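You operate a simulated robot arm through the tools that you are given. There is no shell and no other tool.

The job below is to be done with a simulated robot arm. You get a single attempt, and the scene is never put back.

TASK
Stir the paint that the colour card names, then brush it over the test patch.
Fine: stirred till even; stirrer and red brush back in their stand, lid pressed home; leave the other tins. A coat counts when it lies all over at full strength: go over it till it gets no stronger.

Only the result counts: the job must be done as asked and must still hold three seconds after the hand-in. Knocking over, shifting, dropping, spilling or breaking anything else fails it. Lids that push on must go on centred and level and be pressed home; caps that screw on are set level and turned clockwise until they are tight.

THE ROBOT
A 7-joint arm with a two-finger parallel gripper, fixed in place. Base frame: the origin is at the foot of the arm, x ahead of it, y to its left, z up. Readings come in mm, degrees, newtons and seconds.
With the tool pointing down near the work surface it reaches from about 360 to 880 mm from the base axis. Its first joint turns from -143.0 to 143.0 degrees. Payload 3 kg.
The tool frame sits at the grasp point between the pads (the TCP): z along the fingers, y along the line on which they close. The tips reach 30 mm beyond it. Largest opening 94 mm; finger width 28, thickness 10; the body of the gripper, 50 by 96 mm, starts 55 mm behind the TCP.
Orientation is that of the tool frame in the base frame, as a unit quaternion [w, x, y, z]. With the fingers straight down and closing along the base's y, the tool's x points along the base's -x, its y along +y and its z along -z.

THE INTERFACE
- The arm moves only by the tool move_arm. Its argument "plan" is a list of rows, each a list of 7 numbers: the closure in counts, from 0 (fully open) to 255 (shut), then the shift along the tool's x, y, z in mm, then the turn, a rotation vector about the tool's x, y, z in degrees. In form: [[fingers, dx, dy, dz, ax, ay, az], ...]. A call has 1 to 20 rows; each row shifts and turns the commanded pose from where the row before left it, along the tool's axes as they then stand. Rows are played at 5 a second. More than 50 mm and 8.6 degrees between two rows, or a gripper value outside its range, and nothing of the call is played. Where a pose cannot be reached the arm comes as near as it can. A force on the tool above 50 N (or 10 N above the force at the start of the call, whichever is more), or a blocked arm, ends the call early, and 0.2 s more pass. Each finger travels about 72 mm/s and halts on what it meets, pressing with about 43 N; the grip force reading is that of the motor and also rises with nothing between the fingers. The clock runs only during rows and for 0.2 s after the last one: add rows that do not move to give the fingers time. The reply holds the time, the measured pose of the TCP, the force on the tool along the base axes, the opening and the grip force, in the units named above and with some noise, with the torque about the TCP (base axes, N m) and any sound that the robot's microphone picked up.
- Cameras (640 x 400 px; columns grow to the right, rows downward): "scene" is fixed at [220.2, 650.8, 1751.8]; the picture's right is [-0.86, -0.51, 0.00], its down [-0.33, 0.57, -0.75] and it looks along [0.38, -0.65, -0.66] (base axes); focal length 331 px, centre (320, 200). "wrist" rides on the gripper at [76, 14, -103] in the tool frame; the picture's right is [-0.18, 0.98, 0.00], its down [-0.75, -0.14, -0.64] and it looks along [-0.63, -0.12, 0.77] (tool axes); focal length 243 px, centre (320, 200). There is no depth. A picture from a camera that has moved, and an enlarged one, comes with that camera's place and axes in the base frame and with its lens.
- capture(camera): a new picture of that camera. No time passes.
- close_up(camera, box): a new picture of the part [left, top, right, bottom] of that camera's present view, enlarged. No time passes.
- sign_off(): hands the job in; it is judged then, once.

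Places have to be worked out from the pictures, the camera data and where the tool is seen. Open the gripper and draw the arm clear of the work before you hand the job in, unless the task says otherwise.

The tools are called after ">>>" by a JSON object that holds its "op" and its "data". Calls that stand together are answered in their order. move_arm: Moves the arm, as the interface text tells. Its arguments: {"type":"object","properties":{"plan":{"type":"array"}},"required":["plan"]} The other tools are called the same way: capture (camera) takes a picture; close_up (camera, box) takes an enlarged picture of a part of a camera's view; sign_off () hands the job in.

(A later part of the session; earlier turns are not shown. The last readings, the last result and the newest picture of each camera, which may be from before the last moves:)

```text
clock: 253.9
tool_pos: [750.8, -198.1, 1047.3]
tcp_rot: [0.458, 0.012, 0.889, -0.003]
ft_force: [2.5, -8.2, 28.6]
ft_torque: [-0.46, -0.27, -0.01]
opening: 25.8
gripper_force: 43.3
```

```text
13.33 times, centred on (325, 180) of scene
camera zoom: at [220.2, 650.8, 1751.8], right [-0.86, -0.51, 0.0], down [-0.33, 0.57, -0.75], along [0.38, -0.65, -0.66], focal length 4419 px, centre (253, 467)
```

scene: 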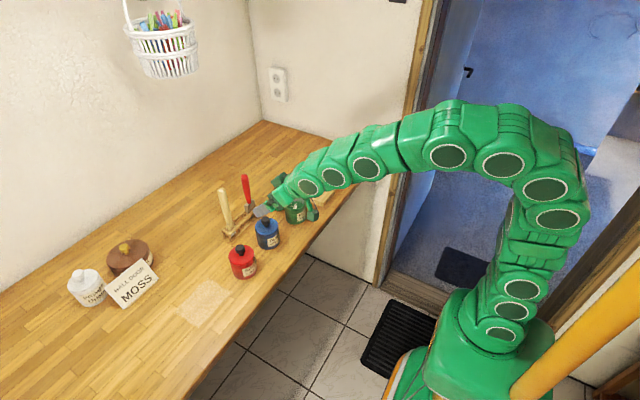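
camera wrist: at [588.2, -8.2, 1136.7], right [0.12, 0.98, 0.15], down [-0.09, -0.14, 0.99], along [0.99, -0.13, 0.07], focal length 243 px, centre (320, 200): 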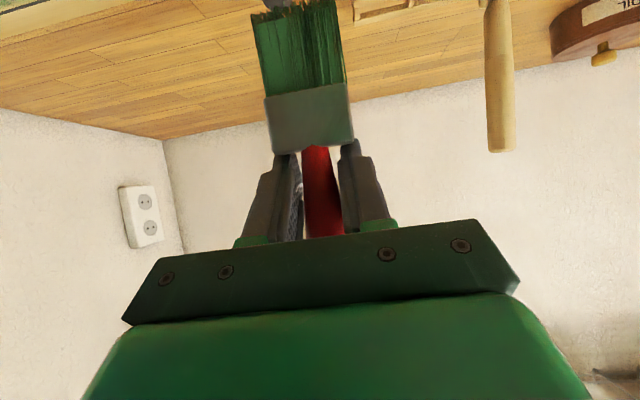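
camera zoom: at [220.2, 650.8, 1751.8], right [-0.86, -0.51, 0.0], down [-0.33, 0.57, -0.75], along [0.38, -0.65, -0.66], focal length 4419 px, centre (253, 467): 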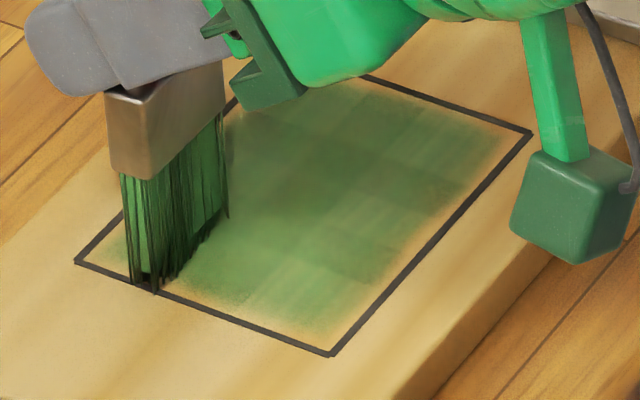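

And back -y along the same lane, easing first.

>>> {"op": "move_arm", "data": {"plan": [[255, -0.6, 0, -0.43, 0, 0, 0], [255, 0, -10, 0, 0, 0, 0], [255, 0, -10, 0, 0, 0, 0], [255, 0, -10, 0, 0, 0, 0], [255, 0, -10, 0, 0, 0, 0], [255, 0, -10, 0, 0, 0, 0], [255, 0, -10, 0, 0, 0, 0], [255, 0, -10, 0, 0, 0, 0], [255, 0, -10, 0, 0, 0, 0], [255, 0, -10, 0, 0, 0, 0], [255, 0, -12, 0, 0, 0, 0], [255, -8.1, -3, -5.8, 0, 0, 0], [255, -24, 0, -17.5, 0, 0, 0], [255, 0, -30, 0, 0, 0, 0], [255, 0, 0, 0, 0, 0, 0]]}}

>>> {"op": "close_up", "data": {"camera": "scene", "box": [304, 165, 346, 195]}}

>>> {"op": "close_up", "data": {"camera": "scene", "box": [295, 150, 351, 205]}}

```text
clock: 257.1
tool_pos: [747.1, -332.4, 1086.2]
tcp_rot: [0.457, 0.012, 0.89, -0.004]
ft_force: [0.5, 0.9, -0.7]
ft_torque: [-0.01, 0.02, 0.0]
opening: 26.0
gripper_force: 43.3
```

```text
13.33 times, centred on (325, 180) of scene
camera zoom: at [220.2, 650.8, 1751.8], right [-0.86, -0.51, 0.0], down [-0.33, 0.57, -0.75], along [0.38, -0.65, -0.66], focal length 4419 px, centre (253, 467)
```

zoom: 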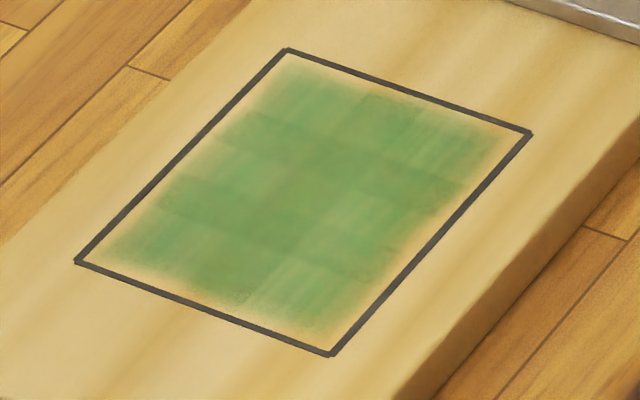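

```text
7.27 times, centred on (323, 178) of scene
camera zoom: at [220.2, 650.8, 1751.8], right [-0.86, -0.51, 0.0], down [-0.33, 0.57, -0.75], along [0.38, -0.65, -0.66], focal length 2410 px, centre (298, 364)
```

zoom: 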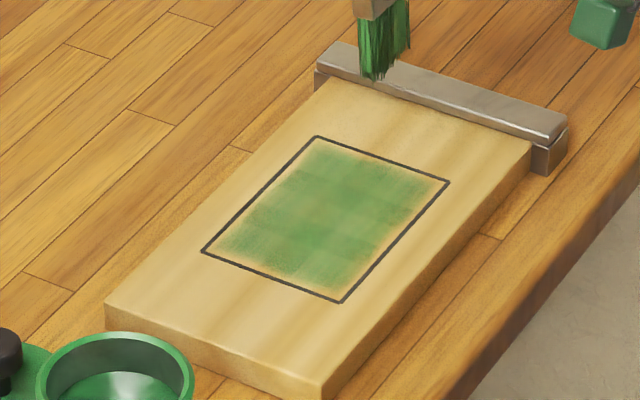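

Nothing has changed since the reload, so the coat is at full strength. I lift the brush and carry it along the lane behind the tins toward its stand.

>>> {"op": "move_arm", "data": {"plan": [[255, -26, 0, -19, 0, 0, 0], [255, -26, 0, -19, 0, 0, 0], [255, -25, 0, 35, 0, 0, 0], [255, 0, 38, 0, 0, 0, 0], [255, 0, 38, 0, 0, 0, 0], [255, 0, 38, 0, 0, 0, 0], [255, 0, 38, 0, 0, 0, 0], [255, 0, 38, 0, 0, 0, 0], [255, 0, 38, 0, 0, 0, 0], [255, 0, 38, 0, 0, 0, 0], [255, 0, 38, 0, 0, 0, 0], [255, 0, 38, 0, 0, 0, 0], [255, 0, 38, 0, 0, 0, 0], [255, 0, 0, 0, 0, 0, 0]]}}

>>> {"op": "capture", "data": {"camera": "wrist"}}

>>> {"op": "close_up", "data": {"camera": "scene", "box": [215, 140, 305, 230]}}

```text
clock: 260.1
tool_pos: [798.0, 45.8, 1153.3]
tcp_rot: [0.457, 0.013, 0.889, -0.004]
ft_force: [0.7, -0.4, -0.8]
ft_torque: [0.01, 0.0, 0.0]
opening: 25.9
gripper_force: 42.9
```

```text
taken
camera wrist: at [669.9, 64.6, 1151.1], right [0.13, 0.98, 0.15], down [-0.09, -0.14, 0.99], along [0.99, -0.14, 0.07], focal length 243 px, centre (320, 200)
```

wrist: 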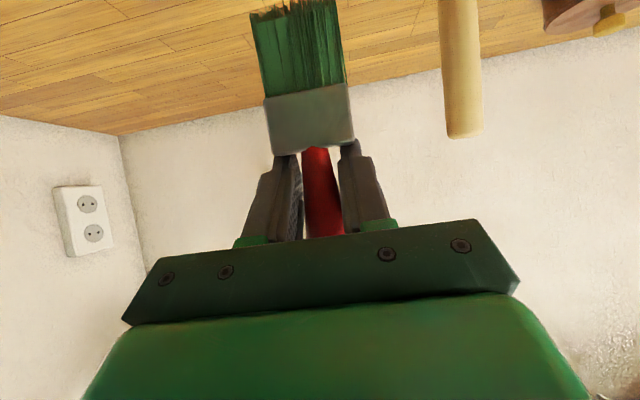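

```text
4.44 times, centred on (260, 185) of scene
camera zoom: at [220.2, 650.8, 1751.8], right [-0.86, -0.51, 0.0], down [-0.33, 0.57, -0.75], along [0.38, -0.65, -0.66], focal length 1473 px, centre (587, 267)
```

zoom: 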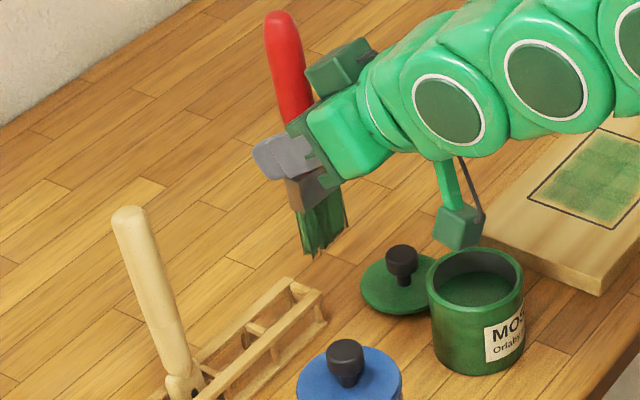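

The brush hangs upright within a degree or two. I move over its slot at (849,52) and lower to just above the rails.

>>> {"op": "move_arm", "data": {"plan": [[255, -14.9, 3, 20.7, 0, 0, 0], [255, -14.9, 3, 20.7, 0, 0, 0], [255, 16.2, 0, 11.7, 0, 0, 0], [255, 16.2, 0, 11.7, 0, 0, 0], [255, 0, 0, 0, 0, 0, 0]]}}

>>> {"op": "close_up", "data": {"camera": "scene", "box": [220, 175, 276, 235]}}

>>> {"op": "capture", "data": {"camera": "wrist"}}

```text
clock: 261.3
tool_pos: [849.2, 49.7, 1112.1]
tcp_rot: [0.457, 0.012, 0.889, -0.004]
ft_force: [0.6, -1.2, -1.3]
ft_torque: [0.02, -0.02, 0.0]
opening: 26.0
gripper_force: 42.8
```

```text
6.67 times, centred on (248, 205) of scene
camera zoom: at [220.2, 650.8, 1751.8], right [-0.86, -0.51, 0.0], down [-0.33, 0.57, -0.75], along [0.38, -0.65, -0.66], focal length 2210 px, centre (800, 167)
```

zoom: 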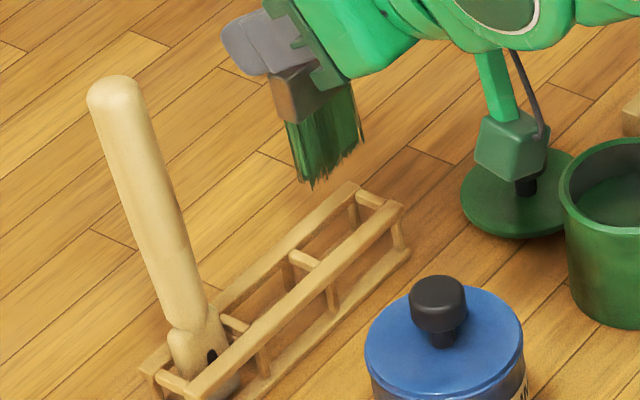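

```text
taken
camera wrist: at [721.7, 68.7, 1110.1], right [0.13, 0.98, 0.15], down [-0.09, -0.14, 0.99], along [0.99, -0.14, 0.07], focal length 243 px, centre (320, 200)
```

wrist: 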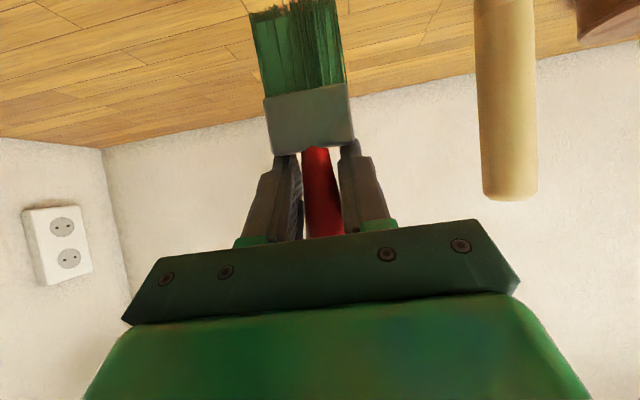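

The brush tip and slot line up within a millimetre in the scene view. I lower 40 mm. (I must stop near TCP z 1036, since the wrist camera would come close to the blue tin's lid below that.)

>>> {"op": "move_arm", "data": {"plan": [[255, 8.1, 0, 5.8, 0, 0, 0], [255, 8.1, 0, 5.8, 0, 0, 0], [255, 8.1, 0, 5.8, 0, 0, 0], [255, 8.1, 0, 5.8, 0, 0, 0], [255, 0, 0, 0, 0, 0, 0]]}}

>>> {"op": "close_up", "data": {"camera": "scene", "box": [220, 175, 276, 235]}}

```text
clock: 262.5
tool_pos: [849.7, 50.0, 1074.4]
tcp_rot: [0.457, 0.012, 0.889, -0.003]
ft_force: [-0.7, 0.6, -0.1]
ft_torque: [0.01, 0.01, -0.02]
opening: 25.9
gripper_force: 43.1
```

```text
6.67 times, centred on (248, 205) of scene
camera zoom: at [220.2, 650.8, 1751.8], right [-0.86, -0.51, 0.0], down [-0.33, 0.57, -0.75], along [0.38, -0.65, -0.66], focal length 2210 px, centre (800, 167)
```

zoom: 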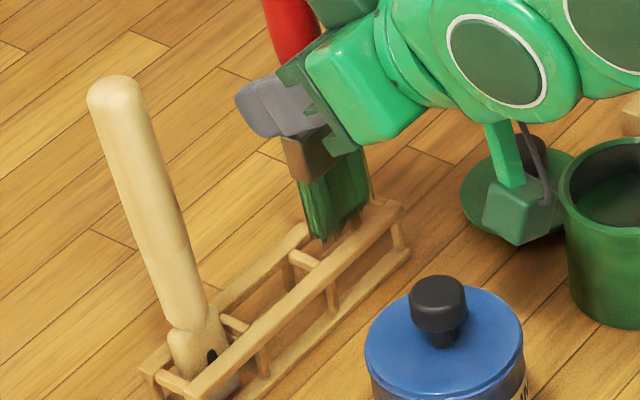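

I zoom in to judge the gaps around the bristles before entering.

>>> {"op": "close_up", "data": {"camera": "scene", "box": [238, 195, 268, 220]}}

```text
16.00 times, centred on (253, 208) of scene
camera zoom: at [220.2, 650.8, 1751.8], right [-0.86, -0.51, 0.0], down [-0.33, 0.57, -0.75], along [0.38, -0.65, -0.66], focal length 5303 px, centre (1392, 80)
```

zoom: 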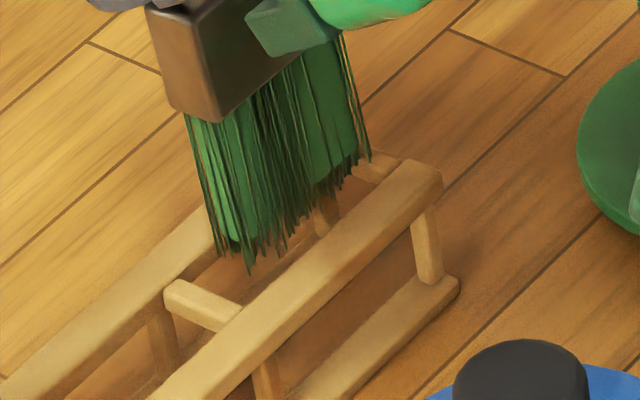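

The front bristles would land on the near rail; I estimate a shift of about +5.5 mm in x and -2 mm in y centres them. I shift and look again.

>>> {"op": "move_arm", "data": {"plan": [[255, -3.2, -2, 4.5, 0, 0, 0], [255, 0, 0, 0, 0, 0, 0]]}}

>>> {"op": "close_up", "data": {"camera": "scene", "box": [238, 195, 268, 220]}}

```text
clock: 263.1
tool_pos: [855.0, 48.1, 1072.8]
tcp_rot: [0.457, 0.011, 0.889, -0.004]
ft_force: [0.3, 0.3, -0.6]
ft_torque: [0.04, -0.03, 0.01]
opening: 26.0
gripper_force: 43.5
```

```text
16.00 times, centred on (253, 208) of scene
camera zoom: at [220.2, 650.8, 1751.8], right [-0.86, -0.51, 0.0], down [-0.33, 0.57, -0.75], along [0.38, -0.65, -0.66], focal length 5303 px, centre (1392, 80)
```

zoom: 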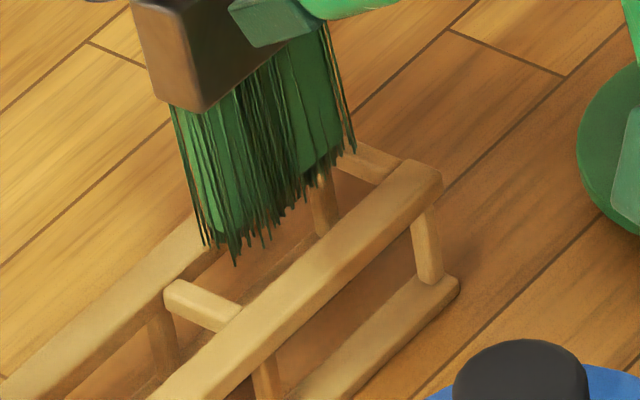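

Better centred. I lower 8 mm and look once more.

>>> {"op": "move_arm", "data": {"plan": [[255, 3.2, 0, 2.3, 0, 0, 0], [255, 3.2, 0, 2.3, 0, 0, 0], [255, 0, 0, 0, 0, 0, 0]]}}

>>> {"op": "close_up", "data": {"camera": "scene", "box": [238, 195, 268, 220]}}

```text
clock: 263.9
tool_pos: [855.9, 48.4, 1066.1]
tcp_rot: [0.457, 0.011, 0.89, -0.003]
ft_force: [0.3, 0.3, -1.0]
ft_torque: [0.01, 0.02, -0.01]
opening: 26.0
gripper_force: 43.4
```

```text
16.00 times, centred on (253, 208) of scene
camera zoom: at [220.2, 650.8, 1751.8], right [-0.86, -0.51, 0.0], down [-0.33, 0.57, -0.75], along [0.38, -0.65, -0.66], focal length 5303 px, centre (1392, 80)
```

zoom: 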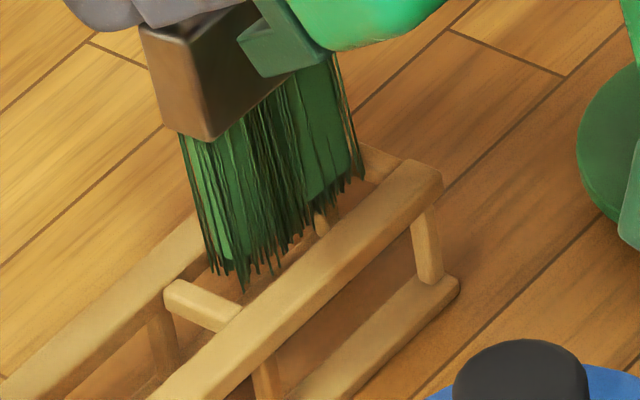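

The far end is close to the end crossbar; I shift +2 mm in y and lower slowly, watching the force.

>>> {"op": "move_arm", "data": {"plan": [[255, 0, 2.3, 0, 0, 0, 0], [255, 2.4, 0, 1.75, 0, 0, 0], [255, 2.4, 0, 1.75, 0, 0, 0], [255, 0, 0, 0, 0, 0, 0]]}}

>>> {"op": "close_up", "data": {"camera": "scene", "box": [238, 195, 268, 220]}}

```text
clock: 264.9
tool_pos: [855.0, 51.0, 1058.6]
tcp_rot: [0.457, 0.012, 0.889, -0.004]
ft_force: [0.4, 0.4, -1.0]
ft_torque: [0.03, -0.06, 0.03]
opening: 25.8
gripper_force: 42.9
```

```text
16.00 times, centred on (253, 208) of scene
camera zoom: at [220.2, 650.8, 1751.8], right [-0.86, -0.51, 0.0], down [-0.33, 0.57, -0.75], along [0.38, -0.65, -0.66], focal length 5303 px, centre (1392, 80)
```

zoom: 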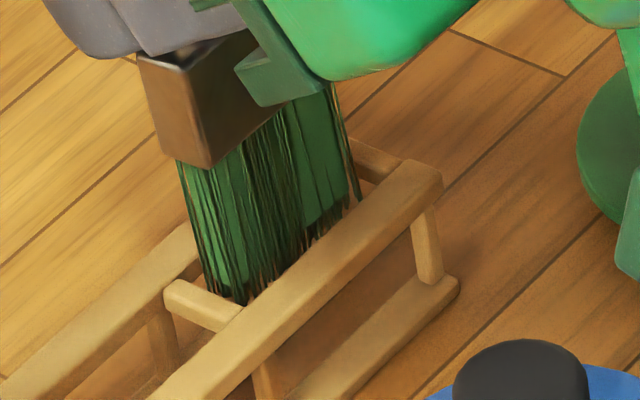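

It is entering between the rails without touching. I keep lowering.

>>> {"op": "move_arm", "data": {"plan": [[255, 2.4, 0, 1.75, 0, 0, 0], [255, 2.4, 0, 1.75, 0, 0, 0], [255, 2.4, 0, 1.75, 0, 0, 0], [255, 0, 0, 0, 0, 0, 0]]}}

>>> {"op": "close_up", "data": {"camera": "scene", "box": [238, 190, 268, 215]}}

>>> {"op": "close_up", "data": {"camera": "scene", "box": [240, 165, 300, 235]}}

```text
clock: 265.9
tool_pos: [855.4, 52.6, 1049.8]
tcp_rot: [0.457, 0.011, 0.889, -0.004]
ft_force: [4.4, -0.5, 2.0]
ft_torque: [-0.01, -0.41, 0.1]
opening: 25.9
gripper_force: 43.0
```

```text
16.00 times, centred on (253, 202) of scene
camera zoom: at [220.2, 650.8, 1751.8], right [-0.86, -0.51, 0.0], down [-0.33, 0.57, -0.75], along [0.38, -0.65, -0.66], focal length 5303 px, centre (1392, 160)
```

zoom: 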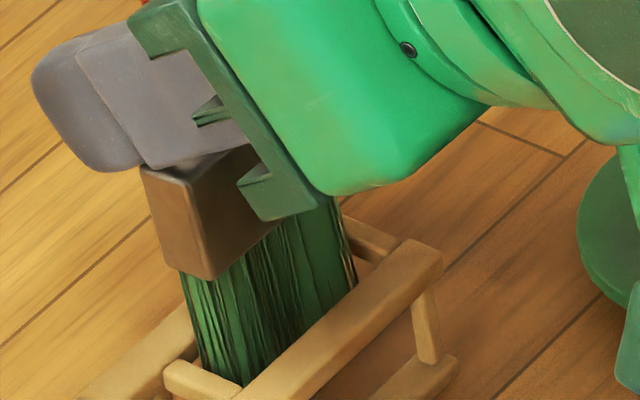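

```text
5.71 times, centred on (270, 200) of scene
camera zoom: at [220.2, 650.8, 1751.8], right [-0.86, -0.51, 0.0], down [-0.33, 0.57, -0.75], along [0.38, -0.65, -0.66], focal length 1894 px, centre (606, 200)
```

zoom: 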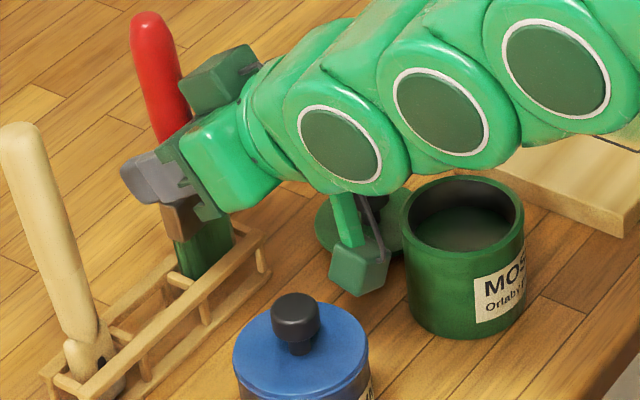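

A +4 N touch on the near rail; I shift +2 mm in x and continue down slowly.

>>> {"op": "move_arm", "data": {"plan": [[255, -1.2, 0, 1.6, 0, 0, 0], [255, 0, 0, 0, 0, 0, 0]]}}

```text
clock: 266.5
tool_pos: [858.0, 50.5, 1049.7]
tcp_rot: [0.457, 0.012, 0.889, -0.004]
ft_force: [0.2, -0.5, 0.4]
ft_torque: [0.01, 0.01, 0.01]
opening: 25.9
gripper_force: 42.8
```

>>> {"op": "move_arm", "data": {"plan": [[255, 2.4, 0, 1.75, 0, 0, 0], [255, 1.6, 0, 1.17, 0, 0, 0], [255, 0, 0, 0, 0, 0, 0]]}}

>>> {"op": "close_up", "data": {"camera": "scene", "box": [240, 175, 300, 235]}}

```text
clock: 267.3
tool_pos: [857.3, 51.3, 1045.4]
tcp_rot: [0.457, 0.013, 0.889, -0.005]
ft_force: [0.3, -3.7, -0.2]
ft_torque: [-0.3, -0.01, 0.02]
opening: 26.1
gripper_force: 43.0
```

```text
6.67 times, centred on (270, 205) of scene
camera zoom: at [220.2, 650.8, 1751.8], right [-0.86, -0.51, 0.0], down [-0.33, 0.57, -0.75], along [0.38, -0.65, -0.66], focal length 2210 px, centre (653, 167)
```

zoom: 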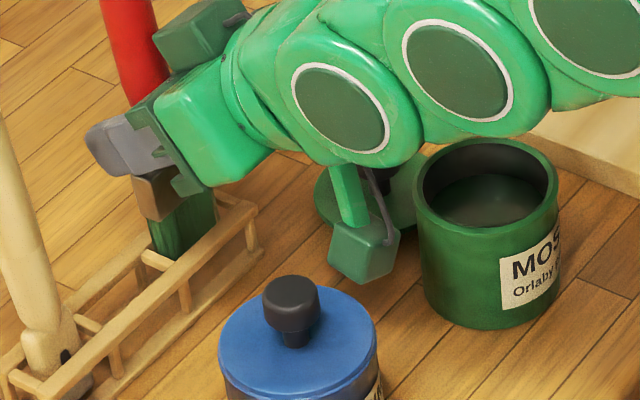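

A -3.7 N touch in y (middle crossbar); I shift -1.5 mm in y and go on down.

>>> {"op": "move_arm", "data": {"plan": [[255, 0, -1.7, 0, 0, 0, 0], [255, 1.6, 0, 1.17, 0, 0, 0], [255, 1.6, 0, 1.17, 0, 0, 0], [255, 0, 0, 0, 0, 0, 0]]}}

```text
clock: 268.3
tool_pos: [856.8, 48.9, 1041.1]
tcp_rot: [0.457, 0.011, 0.889, -0.004]
ft_force: [0.2, 0.8, -0.4]
ft_torque: [-0.01, 0.05, 0.03]
opening: 25.8
gripper_force: 43.3
```

Free. I lower to TCP z about 1035, still clear of the blue tin.

>>> {"op": "move_arm", "data": {"plan": [[255, 1.6, 0, 1.17, 0, 0, 0], [255, 1.6, 0, 1.17, 0, 0, 0], [255, 1.6, 0, 1.17, 0, 0, 0], [255, 0, 0, 0, 0, 0, 0]]}}

>>> {"op": "close_up", "data": {"camera": "scene", "box": [255, 190, 295, 230]}}

>>> {"op": "capture", "data": {"camera": "wrist"}}

```text
clock: 269.3
tool_pos: [857.9, 48.3, 1035.7]
tcp_rot: [0.457, 0.012, 0.889, -0.004]
ft_force: [-7.2, -0.9, 1.2]
ft_torque: [0.04, 0.47, 0.14]
opening: 26.0
gripper_force: 43.1
```

```text
10.00 times, centred on (275, 210) of scene
camera zoom: at [220.2, 650.8, 1751.8], right [-0.86, -0.51, 0.0], down [-0.33, 0.57, -0.75], along [0.38, -0.65, -0.66], focal length 3314 px, centre (770, 100)
```

zoom: 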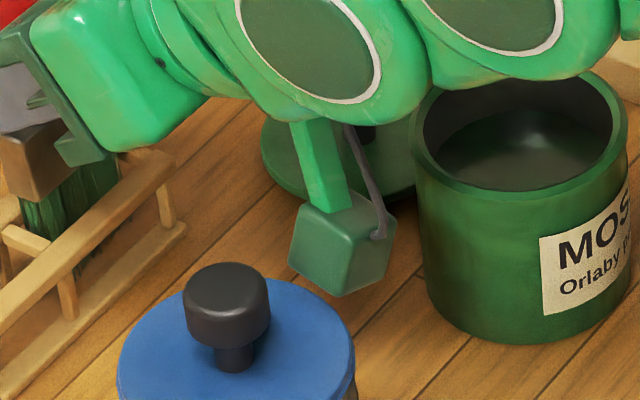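

```text
taken
camera wrist: at [729.5, 67.2, 1032.6], right [0.13, 0.98, 0.15], down [-0.09, -0.14, 0.99], along [0.99, -0.14, 0.07], focal length 243 px, centre (320, 200)
```

wrist: 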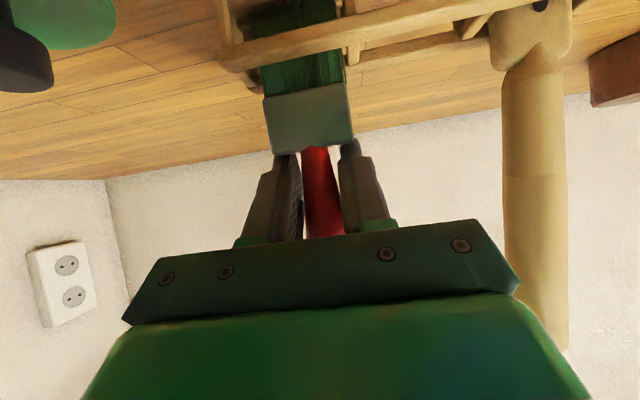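

A -7 N touch on the back rail; I shift -1.5 mm in x to unload before releasing.

>>> {"op": "move_arm", "data": {"plan": [[255, 0.9, 0, -1.2, 0, 0, 0], [255, 0.6, 0, 0.45, 0, 0, 0], [255, 0, 0, 0, 0, 0, 0]]}}

```text
clock: 270.1
tool_pos: [856.3, 48.9, 1034.2]
tcp_rot: [0.457, 0.011, 0.889, -0.003]
ft_force: [1.9, 0.7, 0.1]
ft_torque: [0.0, -0.2, 0.05]
opening: 26.0
gripper_force: 43.1
```

Unloaded. I open gently, let the brush settle on its slot floor, then open fully and draw back along the tool axis.

>>> {"op": "move_arm", "data": {"plan": [[170, 0, 0, 0, 0, 0, 0], [160, 0, 0, 0, 0, 0, 0], [150, 0, 0, 0, 0, 0, 0], [80, 0, 0, 0, 0, 0, 0], [0, 0, 0, 0, 0, 0, 0], [0, 0, 0, 0, 0, 0, 0], [0, 0, 0, 0, 0, 0, 0], [0, 0, 0, -15, 0, 0, 0], [0, 0, 0, -25, 0, 0, 0], [0, 0, 0, -30, 0, 0, 0], [0, 0, 0, -30, 0, 0, 0], [0, 0, 0, 0, 0, 0, 0]]}}

>>> {"op": "capture", "data": {"camera": "wrist"}}

>>> {"op": "close_up", "data": {"camera": "scene", "box": [205, 155, 301, 245]}}

```text
clock: 272.7
tool_pos: [775.4, 49.7, 1091.7]
tcp_rot: [0.457, 0.012, 0.889, -0.004]
ft_force: [0.2, 0.2, 0.1]
ft_torque: [-0.02, 0.02, 0.04]
opening: 94.0
gripper_force: 0.0
```

```text
taken
camera wrist: at [646.8, 68.1, 1089.7], right [0.13, 0.98, 0.15], down [-0.09, -0.14, 0.99], along [0.99, -0.14, 0.07], focal length 243 px, centre (320, 200)
```

wrist: 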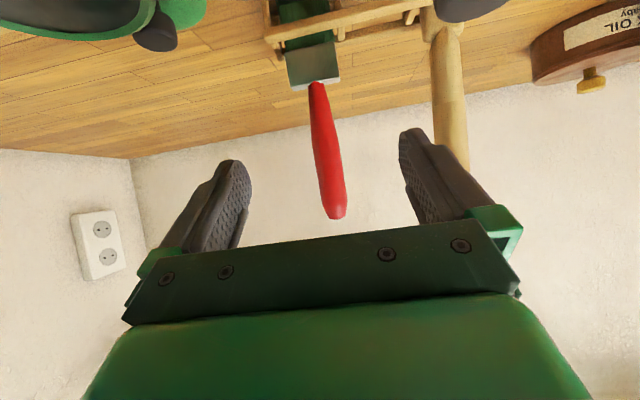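

```text
4.44 times, centred on (253, 200) of scene
camera zoom: at [220.2, 650.8, 1751.8], right [-0.86, -0.51, 0.0], down [-0.33, 0.57, -0.75], along [0.38, -0.65, -0.66], focal length 1473 px, centre (618, 200)
```

zoom: 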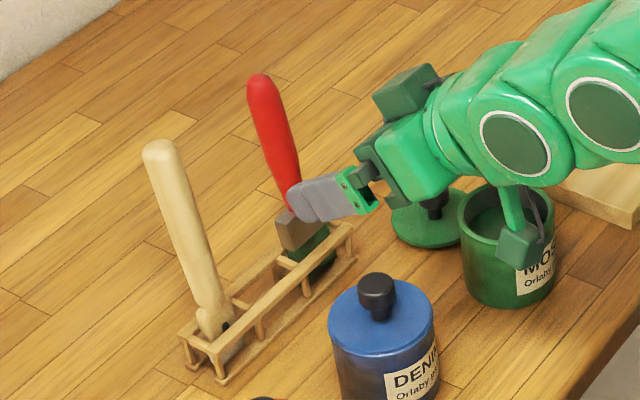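

The brush and stirrer both stand in their stand. I draw up and back, and turn the tool upright again for the lid.

>>> {"op": "move_arm", "data": {"plan": [[0, -9.4, -10, -29.8, 0, 0, 0], [0, -9.4, -10, -29.8, 0, 0, 0], [0, -9.4, -10, -29.8, 0, 0, 0], [0, -9.4, -10, -29.8, 0, 0, 0], [0, 0, 0, 0, 0, 7.77, 0], [0, 0, 0, 0, 0, 7.77, 0], [0, 0, 0, 0, 0, 7.77, 0], [0, 0, 0, 0, 0, 7.77, 0], [0, 0, 0, 0, 0, 7.77, 0], [0, 0, 0, 0, 0, 7.77, 0], [0, 0, 0, 0, 0, 7.77, 0], [0, 0, 0, 0, 0, 0, 0]]}}

>>> {"op": "capture", "data": {"camera": "wrist"}}

>>> {"op": "capture", "data": {"camera": "scene"}}

```text
clock: 275.3
tool_pos: [698.1, 12.6, 1192.1]
tcp_rot: [-0.002, 0.013, 1.0, 0.002]
ft_force: [0.6, -0.6, 0.2]
ft_torque: [0.02, 0.03, 0.01]
opening: 93.9
gripper_force: 0.1
```

```text
taken
camera wrist: at [622.3, 29.0, 1294.6], right [0.21, 0.98, 0.0], down [0.75, -0.16, 0.64], along [0.63, -0.13, -0.77], focal length 243 px, centre (320, 200)
```

wrist: 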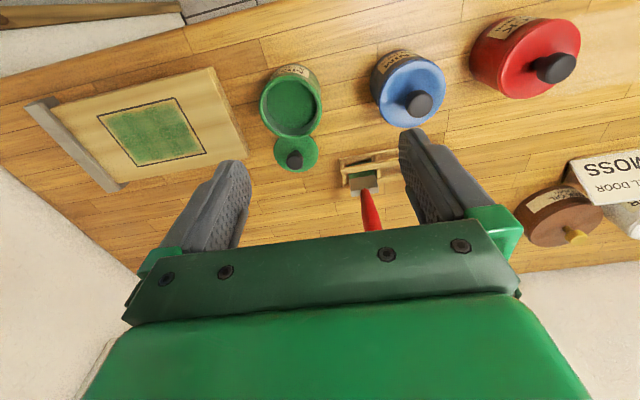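

```text
taken
```

scene: 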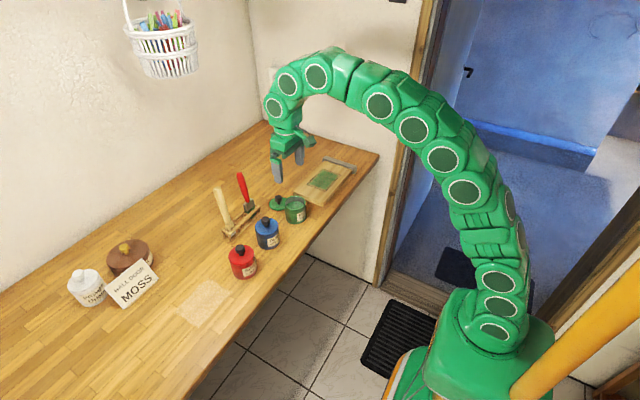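

Upright again. I look closely at the patch and the paint from here.

>>> {"op": "close_up", "data": {"camera": "wrist", "box": [80, 80, 240, 180]}}

>>> {"op": "close_up", "data": {"camera": "wrist", "box": [240, 55, 350, 185]}}

>>> {"op": "close_up", "data": {"camera": "scene", "box": [304, 165, 346, 195]}}

>>> {"op": "close_up", "data": {"camera": "scene", "box": [205, 165, 269, 245]}}

```text
4.00 times, centred on (160, 130) of wrist
camera zoom: at [622.3, 29.0, 1294.6], right [0.21, 0.98, 0.0], down [0.75, -0.16, 0.64], along [0.63, -0.13, -0.77], focal length 970 px, centre (960, 480)
```

zoom: 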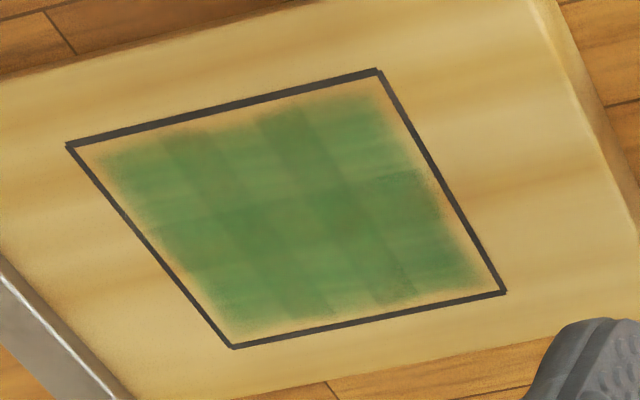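

```text
3.08 times, centred on (295, 120) of wrist
camera zoom: at [622.3, 29.0, 1294.6], right [0.21, 0.98, 0.0], down [0.75, -0.16, 0.64], along [0.63, -0.13, -0.77], focal length 746 px, centre (397, 446)
```

zoom: 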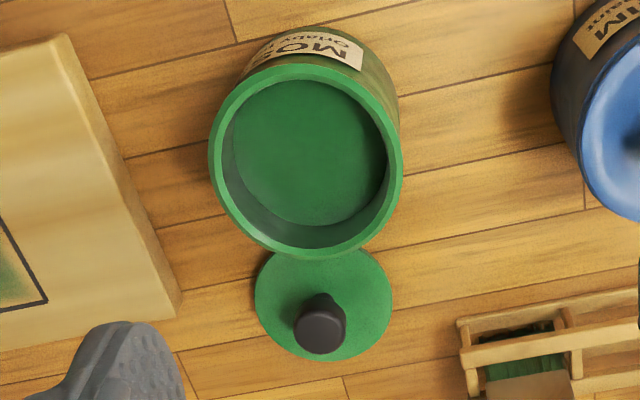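

```text
13.33 times, centred on (325, 180) of scene
camera zoom: at [220.2, 650.8, 1751.8], right [-0.86, -0.51, 0.0], down [-0.33, 0.57, -0.75], along [0.38, -0.65, -0.66], focal length 4419 px, centre (253, 467)
```

zoom: 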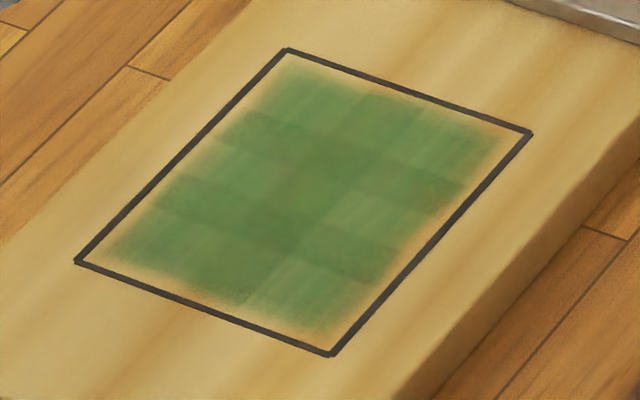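

```text
5.00 times, centred on (237, 205) of scene
camera zoom: at [220.2, 650.8, 1751.8], right [-0.86, -0.51, 0.0], down [-0.33, 0.57, -0.75], along [0.38, -0.65, -0.66], focal length 1657 px, centre (735, 175)
```

zoom: 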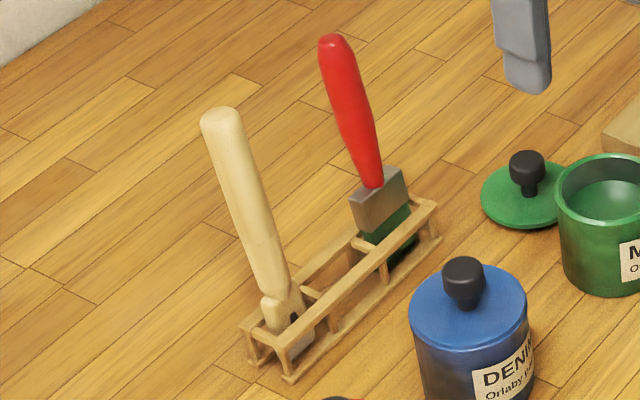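

The coat is even over the whole rectangle: soft-edged fields of equal strength. The paint is even, too. Now for the lid: I square the tool's yaw and move above its knob.

>>> {"op": "move_arm", "data": {"plan": [[0, 0, 0, 0, 0, 0, -1.5], [0, -34, -20, 26, 0, 0, 0], [0, -34, -20, 26, 0, 0, 0], [0, -35, -19, 28, 0, 0, 0], [0, 0, 0, 0, 0, 0, 0]]}}

>>> {"op": "close_up", "data": {"camera": "wrist", "box": [240, 40, 400, 140]}}

```text
clock: 276.5
tool_pos: [801.7, -45.2, 1113.3]
tcp_rot: [0.0, -0.001, 1.0, 0.003]
ft_force: [0.8, -0.3, -0.4]
ft_torque: [0.03, 0.0, -0.02]
opening: 94.0
gripper_force: 0.0
```

```text
4.00 times, centred on (320, 90) of wrist
camera zoom: at [724.6, -31.1, 1214.5], right [0.18, 0.98, 0.0], down [0.75, -0.14, 0.64], along [0.63, -0.11, -0.77], focal length 970 px, centre (320, 640)
```

zoom: 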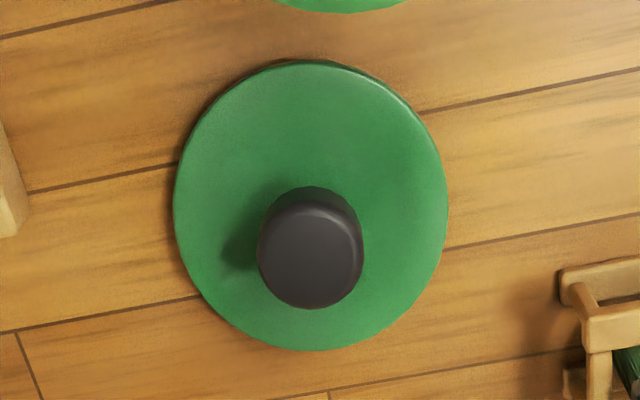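

The knob is at (801.6,-47). I centre, lower to TCP z about 985 and close on it.

>>> {"op": "move_arm", "data": {"plan": [[0, 0, -1.8, 40, 0, 0, 0], [0, 0, 0, 40, 0, 0, 0], [0, 0, 0, 30, 0, 0, 0], [0, 0, 0, 10, 0, 0, 0], [0, 0, 0, 8, 0, 0, 0], [0, 0, 0, 0, 0, 0, 0]]}}

>>> {"op": "close_up", "data": {"camera": "wrist", "box": [220, 60, 420, 220]}}

```text
clock: 277.9
tool_pos: [800.3, -47.4, 982.6]
tcp_rot: [-0.001, 0.0, 1.0, 0.002]
ft_force: [-0.1, 0.8, -0.1]
ft_torque: [0.01, 0.0, -0.01]
opening: 93.9
gripper_force: 0.0
```

```text
2.50 times, centred on (320, 140) of wrist
camera zoom: at [724.6, -32.7, 1085.2], right [0.18, 0.98, 0.0], down [0.75, -0.14, 0.64], along [0.63, -0.11, -0.77], focal length 606 px, centre (320, 350)
```

zoom: 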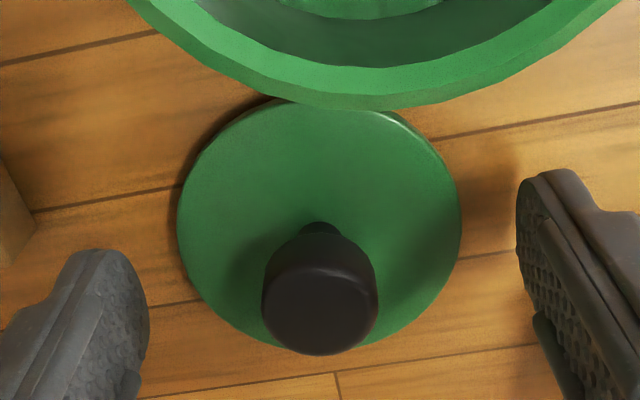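

>>> {"op": "move_arm", "data": {"plan": [[0, 0, 0, -1.5, 0, 0, 0], [255, 0, 0, 0, 0, 0, 0], [255, 0, 0, 0, 0, 0, 0], [255, 0, 0, 0, 0, 0, 0], [255, 0, 0, 0, 0, 0, 0], [255, 0, 0, 0, 0, 0, 0], [255, 0, 0, 0, 0, 0, 0]]}}

>>> {"op": "close_up", "data": {"camera": "wrist", "box": [220, 60, 420, 220]}}

```text
clock: 279.5
tool_pos: [802.1, -47.9, 986.2]
tcp_rot: [0.0, -0.001, 1.0, 0.001]
ft_force: [-0.3, 0.3, 1.8]
ft_torque: [0.02, 0.03, 0.0]
opening: 24.4
gripper_force: 43.3
```

```text
2.50 times, centred on (320, 140) of wrist
camera zoom: at [724.9, -32.9, 1087.2], right [0.18, 0.98, 0.0], down [0.75, -0.14, 0.64], along [0.63, -0.11, -0.77], focal length 606 px, centre (320, 350)
```

zoom: 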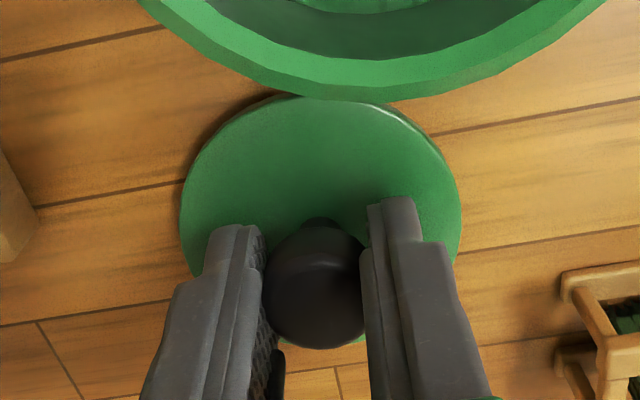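

The knob is gripped (24.4 mm). The tin has kept its place in all pictures, so its centre is still (714.8,-24.3). I lift the lid and bring it over the tin.

>>> {"op": "move_arm", "data": {"plan": [[255, 0, 0, -10, 0, 0, 0], [255, 0, 0, -30, 0, 0, 0], [255, 0, 0, -40, 0, 0, 0], [255, 0, 0, -40, 0, 0, 0], [255, 22, 5.5, 0, 0, 0, 0], [255, 22, 6, 0, 0, 0, 0], [255, 22, 6, 0, 0, 0, 0], [255, 21.5, 5, 0, 0, 0, 0], [255, 0, 0, 0, 0, 0, 0], [255, 0, 0, 0, 0, 0, 0]]}}

>>> {"op": "capture", "data": {"camera": "wrist"}}

>>> {"op": "close_up", "data": {"camera": "scene", "box": [265, 150, 329, 230]}}

```text
clock: 281.7
tool_pos: [714.2, -25.5, 1106.3]
tcp_rot: [0.0, 0.0, 1.0, 0.002]
ft_force: [-0.1, 0.4, -0.7]
ft_torque: [-0.03, -0.03, -0.01]
opening: 24.5
gripper_force: 43.2
```

```text
taken
camera wrist: at [636.5, -12.0, 1208.7], right [0.18, 0.98, 0.0], down [0.75, -0.14, 0.64], along [0.63, -0.11, -0.77], focal length 243 px, centre (320, 200)
```

wrist: 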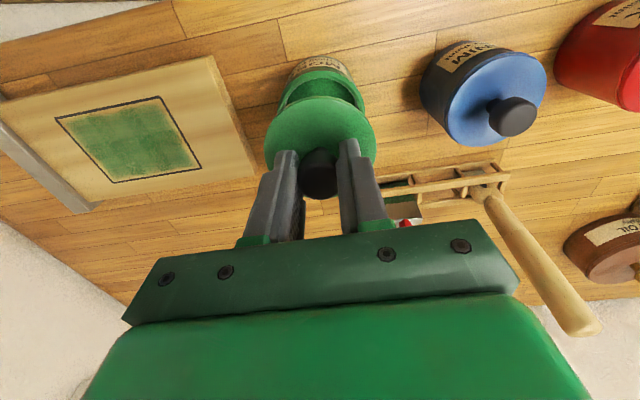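

```text
5.00 times, centred on (297, 190) of scene
camera zoom: at [220.2, 650.8, 1751.8], right [-0.86, -0.51, 0.0], down [-0.33, 0.57, -0.75], along [0.38, -0.65, -0.66], focal length 1657 px, centre (435, 250)
```

zoom: 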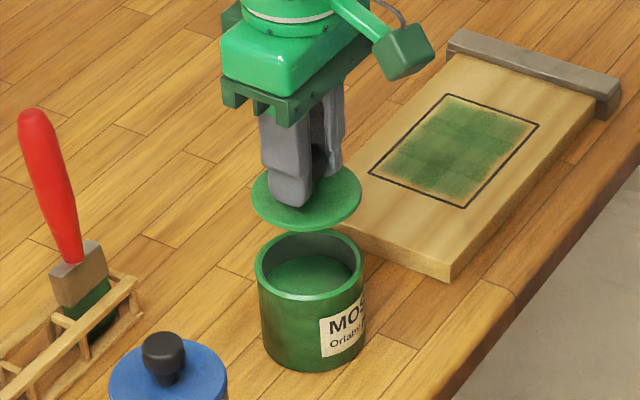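

Centred over the tin. I lower to just above the rim and check.

>>> {"op": "move_arm", "data": {"plan": [[255, -0.6, 1, 20, 0, 0, 0], [255, 0, 0, 15, 0, 0, 0], [255, 0, 0, 5, 0, 0, 0], [255, 0, 0, 0, 0, 0, 0]]}}

>>> {"op": "close_up", "data": {"camera": "wrist", "box": [220, 40, 420, 200]}}

>>> {"op": "close_up", "data": {"camera": "scene", "box": [275, 180, 315, 230]}}

```text
clock: 282.7
tool_pos: [714.7, -25.6, 1065.4]
tcp_rot: [0.0, -0.001, 1.0, 0.001]
ft_force: [0.4, 0.2, -0.1]
ft_torque: [-0.03, 0.02, -0.01]
opening: 24.4
gripper_force: 43.4
```

```text
2.50 times, centred on (320, 120) of wrist
camera zoom: at [637.6, -10.6, 1167.0], right [0.18, 0.98, 0.0], down [0.75, -0.14, 0.64], along [0.63, -0.11, -0.77], focal length 606 px, centre (320, 400)
```

zoom: 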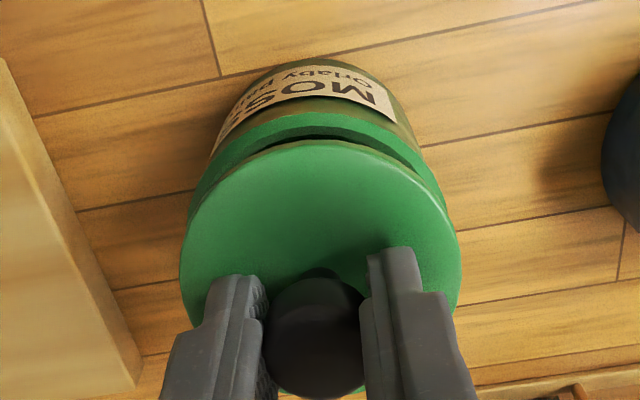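

```text
8.00 times, centred on (295, 205) of scene
camera zoom: at [220.2, 650.8, 1751.8], right [-0.86, -0.51, 0.0], down [-0.33, 0.57, -0.75], along [0.38, -0.65, -0.66], focal length 2651 px, centre (520, 160)
```

zoom: 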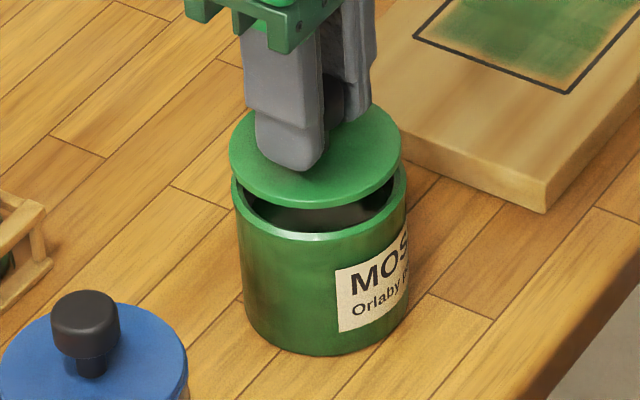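

The lid hangs concentric within about a millimetre. I trim -0.6 mm in y and lower gently onto the tin.

>>> {"op": "move_arm", "data": {"plan": [[255, 0, -0.6, 4, 0, 0, 0], [255, 0, 0, 3, 0, 0, 0], [255, 0, 0, 2, 0, 0, 0], [255, 0, 0, 0, 0, 0, 0]]}}

```text
clock: 283.7
tool_pos: [714.9, -24.5, 1056.1]
tcp_rot: [-0.001, -0.001, 1.0, 0.002]
ft_force: [0.4, -0.5, -1.5]
ft_torque: [-0.03, 0.02, 0.03]
opening: 24.4
gripper_force: 42.8
```

>>> {"op": "move_arm", "data": {"plan": [[255, 0, 0, 2, 0, 0, 0], [255, 0, 0, 2, 0, 0, 0], [255, 0, 0, 0, 0, 0, 0]]}}

>>> {"op": "close_up", "data": {"camera": "scene", "box": [275, 180, 315, 230]}}

```text
clock: 284.5
tool_pos: [715.6, -25.8, 1052.0]
tcp_rot: [-0.001, -0.001, 1.0, 0.003]
ft_force: [-0.3, -0.9, -0.8]
ft_torque: [0.03, 0.02, 0.0]
opening: 24.3
gripper_force: 42.9
```

```text
8.00 times, centred on (295, 205) of scene
camera zoom: at [220.2, 650.8, 1751.8], right [-0.86, -0.51, 0.0], down [-0.33, 0.57, -0.75], along [0.38, -0.65, -0.66], focal length 2651 px, centre (520, 160)
```

zoom: 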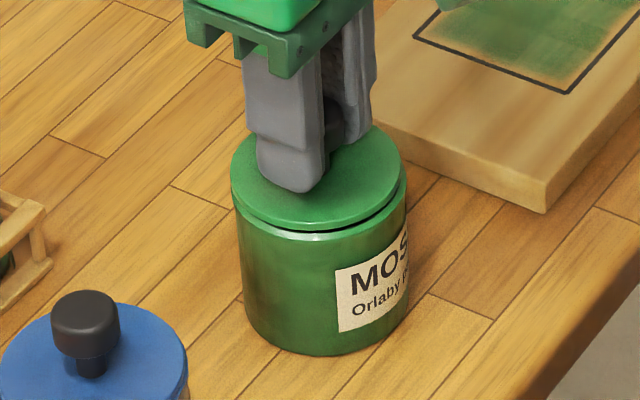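

Nearly on and centred. I continue in 1 mm steps.

>>> {"op": "move_arm", "data": {"plan": [[255, 0, 0, 1.5, 0, 0, 0], [255, 0, 0, 1.5, 0, 0, 0], [255, 0, 0, 1, 0, 0, 0], [255, 0, 0, 0, 0, 0, 0]]}}

```text
clock: 285.5
tool_pos: [715.5, -25.3, 1049.2]
tcp_rot: [0.0, -0.001, 1.0, 0.002]
ft_force: [-0.7, -0.1, 0.1]
ft_torque: [-0.02, 0.0, 0.01]
opening: 24.3
gripper_force: 43.2
```

>>> {"op": "move_arm", "data": {"plan": [[255, 0, 0, 1, 0, 0, 0], [255, 0, 0, 1, 0, 0, 0], [255, 0, 0, 1, 0, 0, 0], [255, 0, 0, 0, 0, 0, 0]]}}

>>> {"op": "close_up", "data": {"camera": "scene", "box": [275, 180, 315, 230]}}

```text
clock: 286.5
tool_pos: [716.1, -24.9, 1048.2]
tcp_rot: [0.001, -0.002, 1.0, 0.002]
ft_force: [-3.7, -0.5, 25.6]
ft_torque: [-0.29, 0.32, -0.12]
opening: 24.5
gripper_force: 42.8
```

```text
8.00 times, centred on (295, 205) of scene
camera zoom: at [220.2, 650.8, 1751.8], right [-0.86, -0.51, 0.0], down [-0.33, 0.57, -0.75], along [0.38, -0.65, -0.66], focal length 2651 px, centre (520, 160)
```

zoom: 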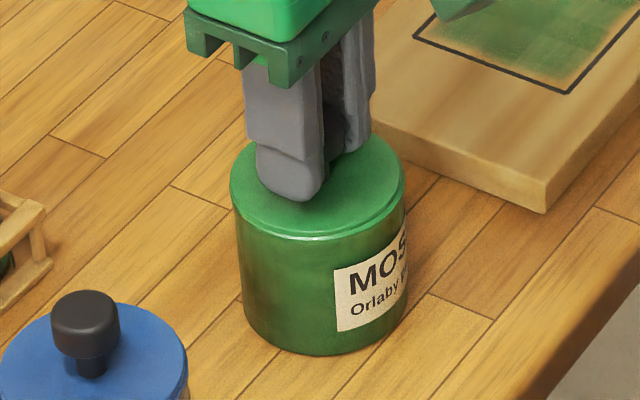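

The lid bears on the rim (26 N). I press on down until it is home.

>>> {"op": "move_arm", "data": {"plan": [[255, 0, 0, 1, 0, 0, 0], [255, 0, 0, 1, 0, 0, 0], [255, 0, 0, 1, 0, 0, 0], [255, 0, 0, 0, 0, 0, 0], [255, 0, 0, 0, 0, 0, 0]]}}

```text
clock: 287.7
tool_pos: [716.6, -25.5, 1043.5]
tcp_rot: [0.001, -0.001, 1.0, 0.002]
ft_force: [6.1, -0.7, 46.8]
ft_torque: [-0.22, -0.27, -0.1]
opening: 24.5
gripper_force: 42.3
```

It went down about 5 mm and now resists at 47 N. I release, rise and look at how the lid sits.

>>> {"op": "move_arm", "data": {"plan": [[255, 0, 0, -1.5, 0, 0, 0], [255, 0, 0, -1.0, 0, 0, 0], [120, 0, 0, 0, 0, 0, 0], [0, 0, 0, 0, 0, 0, 0], [0, 0, 0, 0, 0, 0, 0], [0, 0, 0, 0, 0, 0, 0], [0, 0, 0, -20, 0, 0, 0], [0, 0, 0, -30, 0, 0, 0], [0, 0, 0, -30, 0, 0, 0], [0, 0, 0, 0, 0, 0, 0]]}}

>>> {"op": "close_up", "data": {"camera": "scene", "box": [275, 180, 315, 230]}}

>>> {"op": "close_up", "data": {"camera": "wrist", "box": [256, 50, 384, 180]}}

```text
clock: 289.9
tool_pos: [715.2, -25.0, 1126.8]
tcp_rot: [0.0, -0.001, 1.0, 0.001]
ft_force: [0.4, 0.6, 0.8]
ft_torque: [-0.02, -0.02, 0.01]
opening: 94.1
gripper_force: 0.0
heard: snap
```

```text
8.00 times, centred on (295, 205) of scene
camera zoom: at [220.2, 650.8, 1751.8], right [-0.86, -0.51, 0.0], down [-0.33, 0.57, -0.75], along [0.38, -0.65, -0.66], focal length 2651 px, centre (520, 160)
```

zoom: 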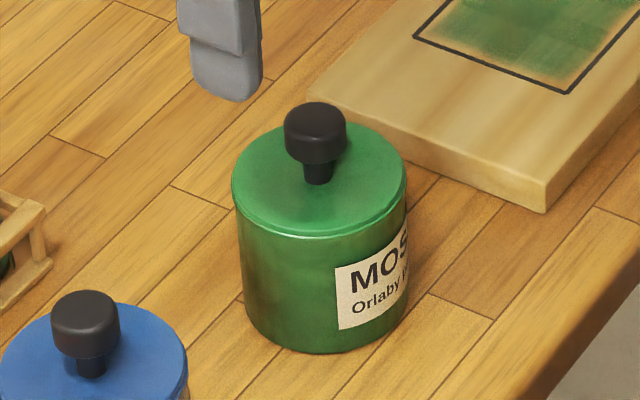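

```text
3.08 times, centred on (320, 115) of wrist
camera zoom: at [638.7, -10.2, 1228.4], right [0.18, 0.98, 0.0], down [0.75, -0.14, 0.64], along [0.63, -0.11, -0.77], focal length 746 px, centre (320, 462)
```

zoom: 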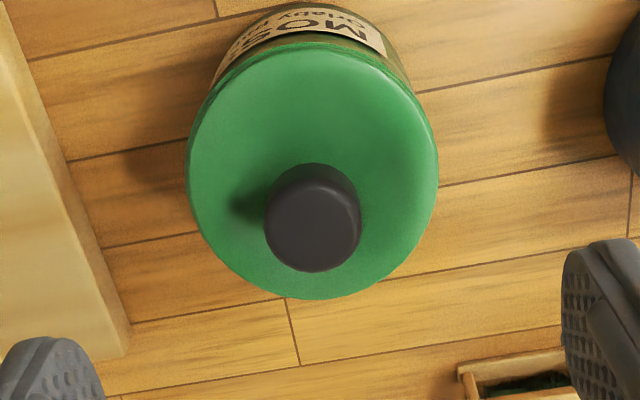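

A snap was heard and the lid looks flush. To make sure, I shut the fingers and press straight down on the knob's top.

>>> {"op": "move_arm", "data": {"plan": [[255, 0, 0.5, 0, 0, 0, 0], [255, 0, 0, 0, 0, 0, 0], [255, 0, 0, 0, 0, 0, 0], [255, 0, 0, 0, 0, 0, 0], [255, 0, 0, 20, 0, 0, 0], [255, 0, 0, 20, 0, 0, 0], [255, 0, 0, 8, 0, 0, 0], [255, 0, 0, 0, 0, 0, 0]]}}

>>> {"op": "close_up", "data": {"camera": "scene", "box": [275, 180, 315, 230]}}

>>> {"op": "close_up", "data": {"camera": "wrist", "box": [220, 60, 420, 220]}}

```text
clock: 291.7
tool_pos: [715.9, -23.4, 1077.9]
tcp_rot: [0.0, -0.001, 1.0, 0.001]
ft_force: [0.9, 0.2, -0.4]
ft_torque: [-0.03, -0.01, 0.01]
opening: 0.0
gripper_force: 33.1
```

```text
8.00 times, centred on (295, 205) of scene
camera zoom: at [220.2, 650.8, 1751.8], right [-0.86, -0.51, 0.0], down [-0.33, 0.57, -0.75], along [0.38, -0.65, -0.66], focal length 2651 px, centre (520, 160)
```

zoom: 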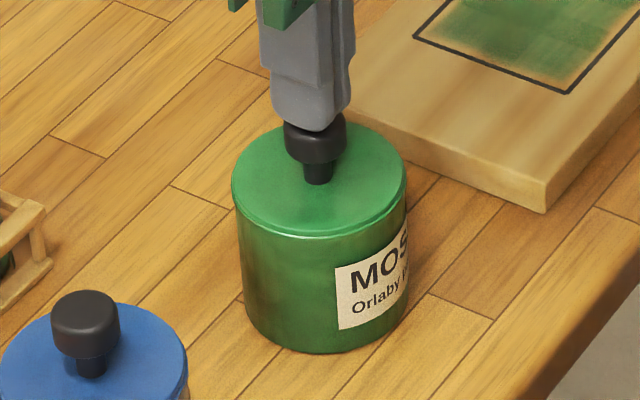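

```text
2.50 times, centred on (320, 140) of wrist
camera zoom: at [637.9, -9.4, 1179.2], right [0.18, 0.98, 0.0], down [0.75, -0.14, 0.64], along [0.63, -0.11, -0.77], focal length 606 px, centre (320, 350)
```

zoom: 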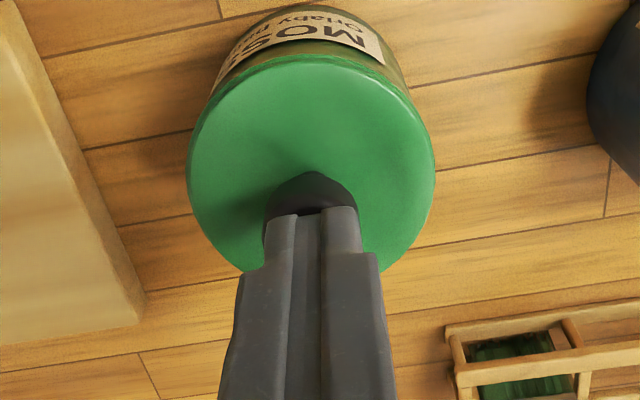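

The closed fingertips are right over the knob. I press down in small steps.

>>> {"op": "move_arm", "data": {"plan": [[255, 0, -0.8, 3, 0, 0, 0], [255, 0, 0, 2, 0, 0, 0], [255, 0, 0, 1, 0, 0, 0], [255, 0, 0, 0, 0, 0, 0]]}}

```text
clock: 292.7
tool_pos: [715.7, -24.0, 1075.0]
tcp_rot: [0.002, 0.0, 1.0, 0.001]
ft_force: [-4.4, 3.8, 41.9]
ft_torque: [0.07, 0.27, -0.01]
opening: 0.0
gripper_force: 32.9
```

Contact at TCP z 1075 with 42 N, a little higher than expected, so the lid may not be home. I push further in small steps.

>>> {"op": "move_arm", "data": {"plan": [[255, 0, 0, 0.7, 0, 0, 0], [255, 0, 0, 0, 0, 0, 0]]}}

```text
clock: 293.1
tool_pos: [716.4, -28.1, 1074.1]
tcp_rot: [0.004, -0.002, 1.0, 0.006]
ft_force: [-3.7, 10.9, 23.0]
ft_torque: [0.35, 0.26, -0.07]
opening: 0.1
gripper_force: 33.2
stopped in row 1: the force on the tool passed its limit at 57 N (the readings are from after the stop); the commanded pose is now the measured one
```

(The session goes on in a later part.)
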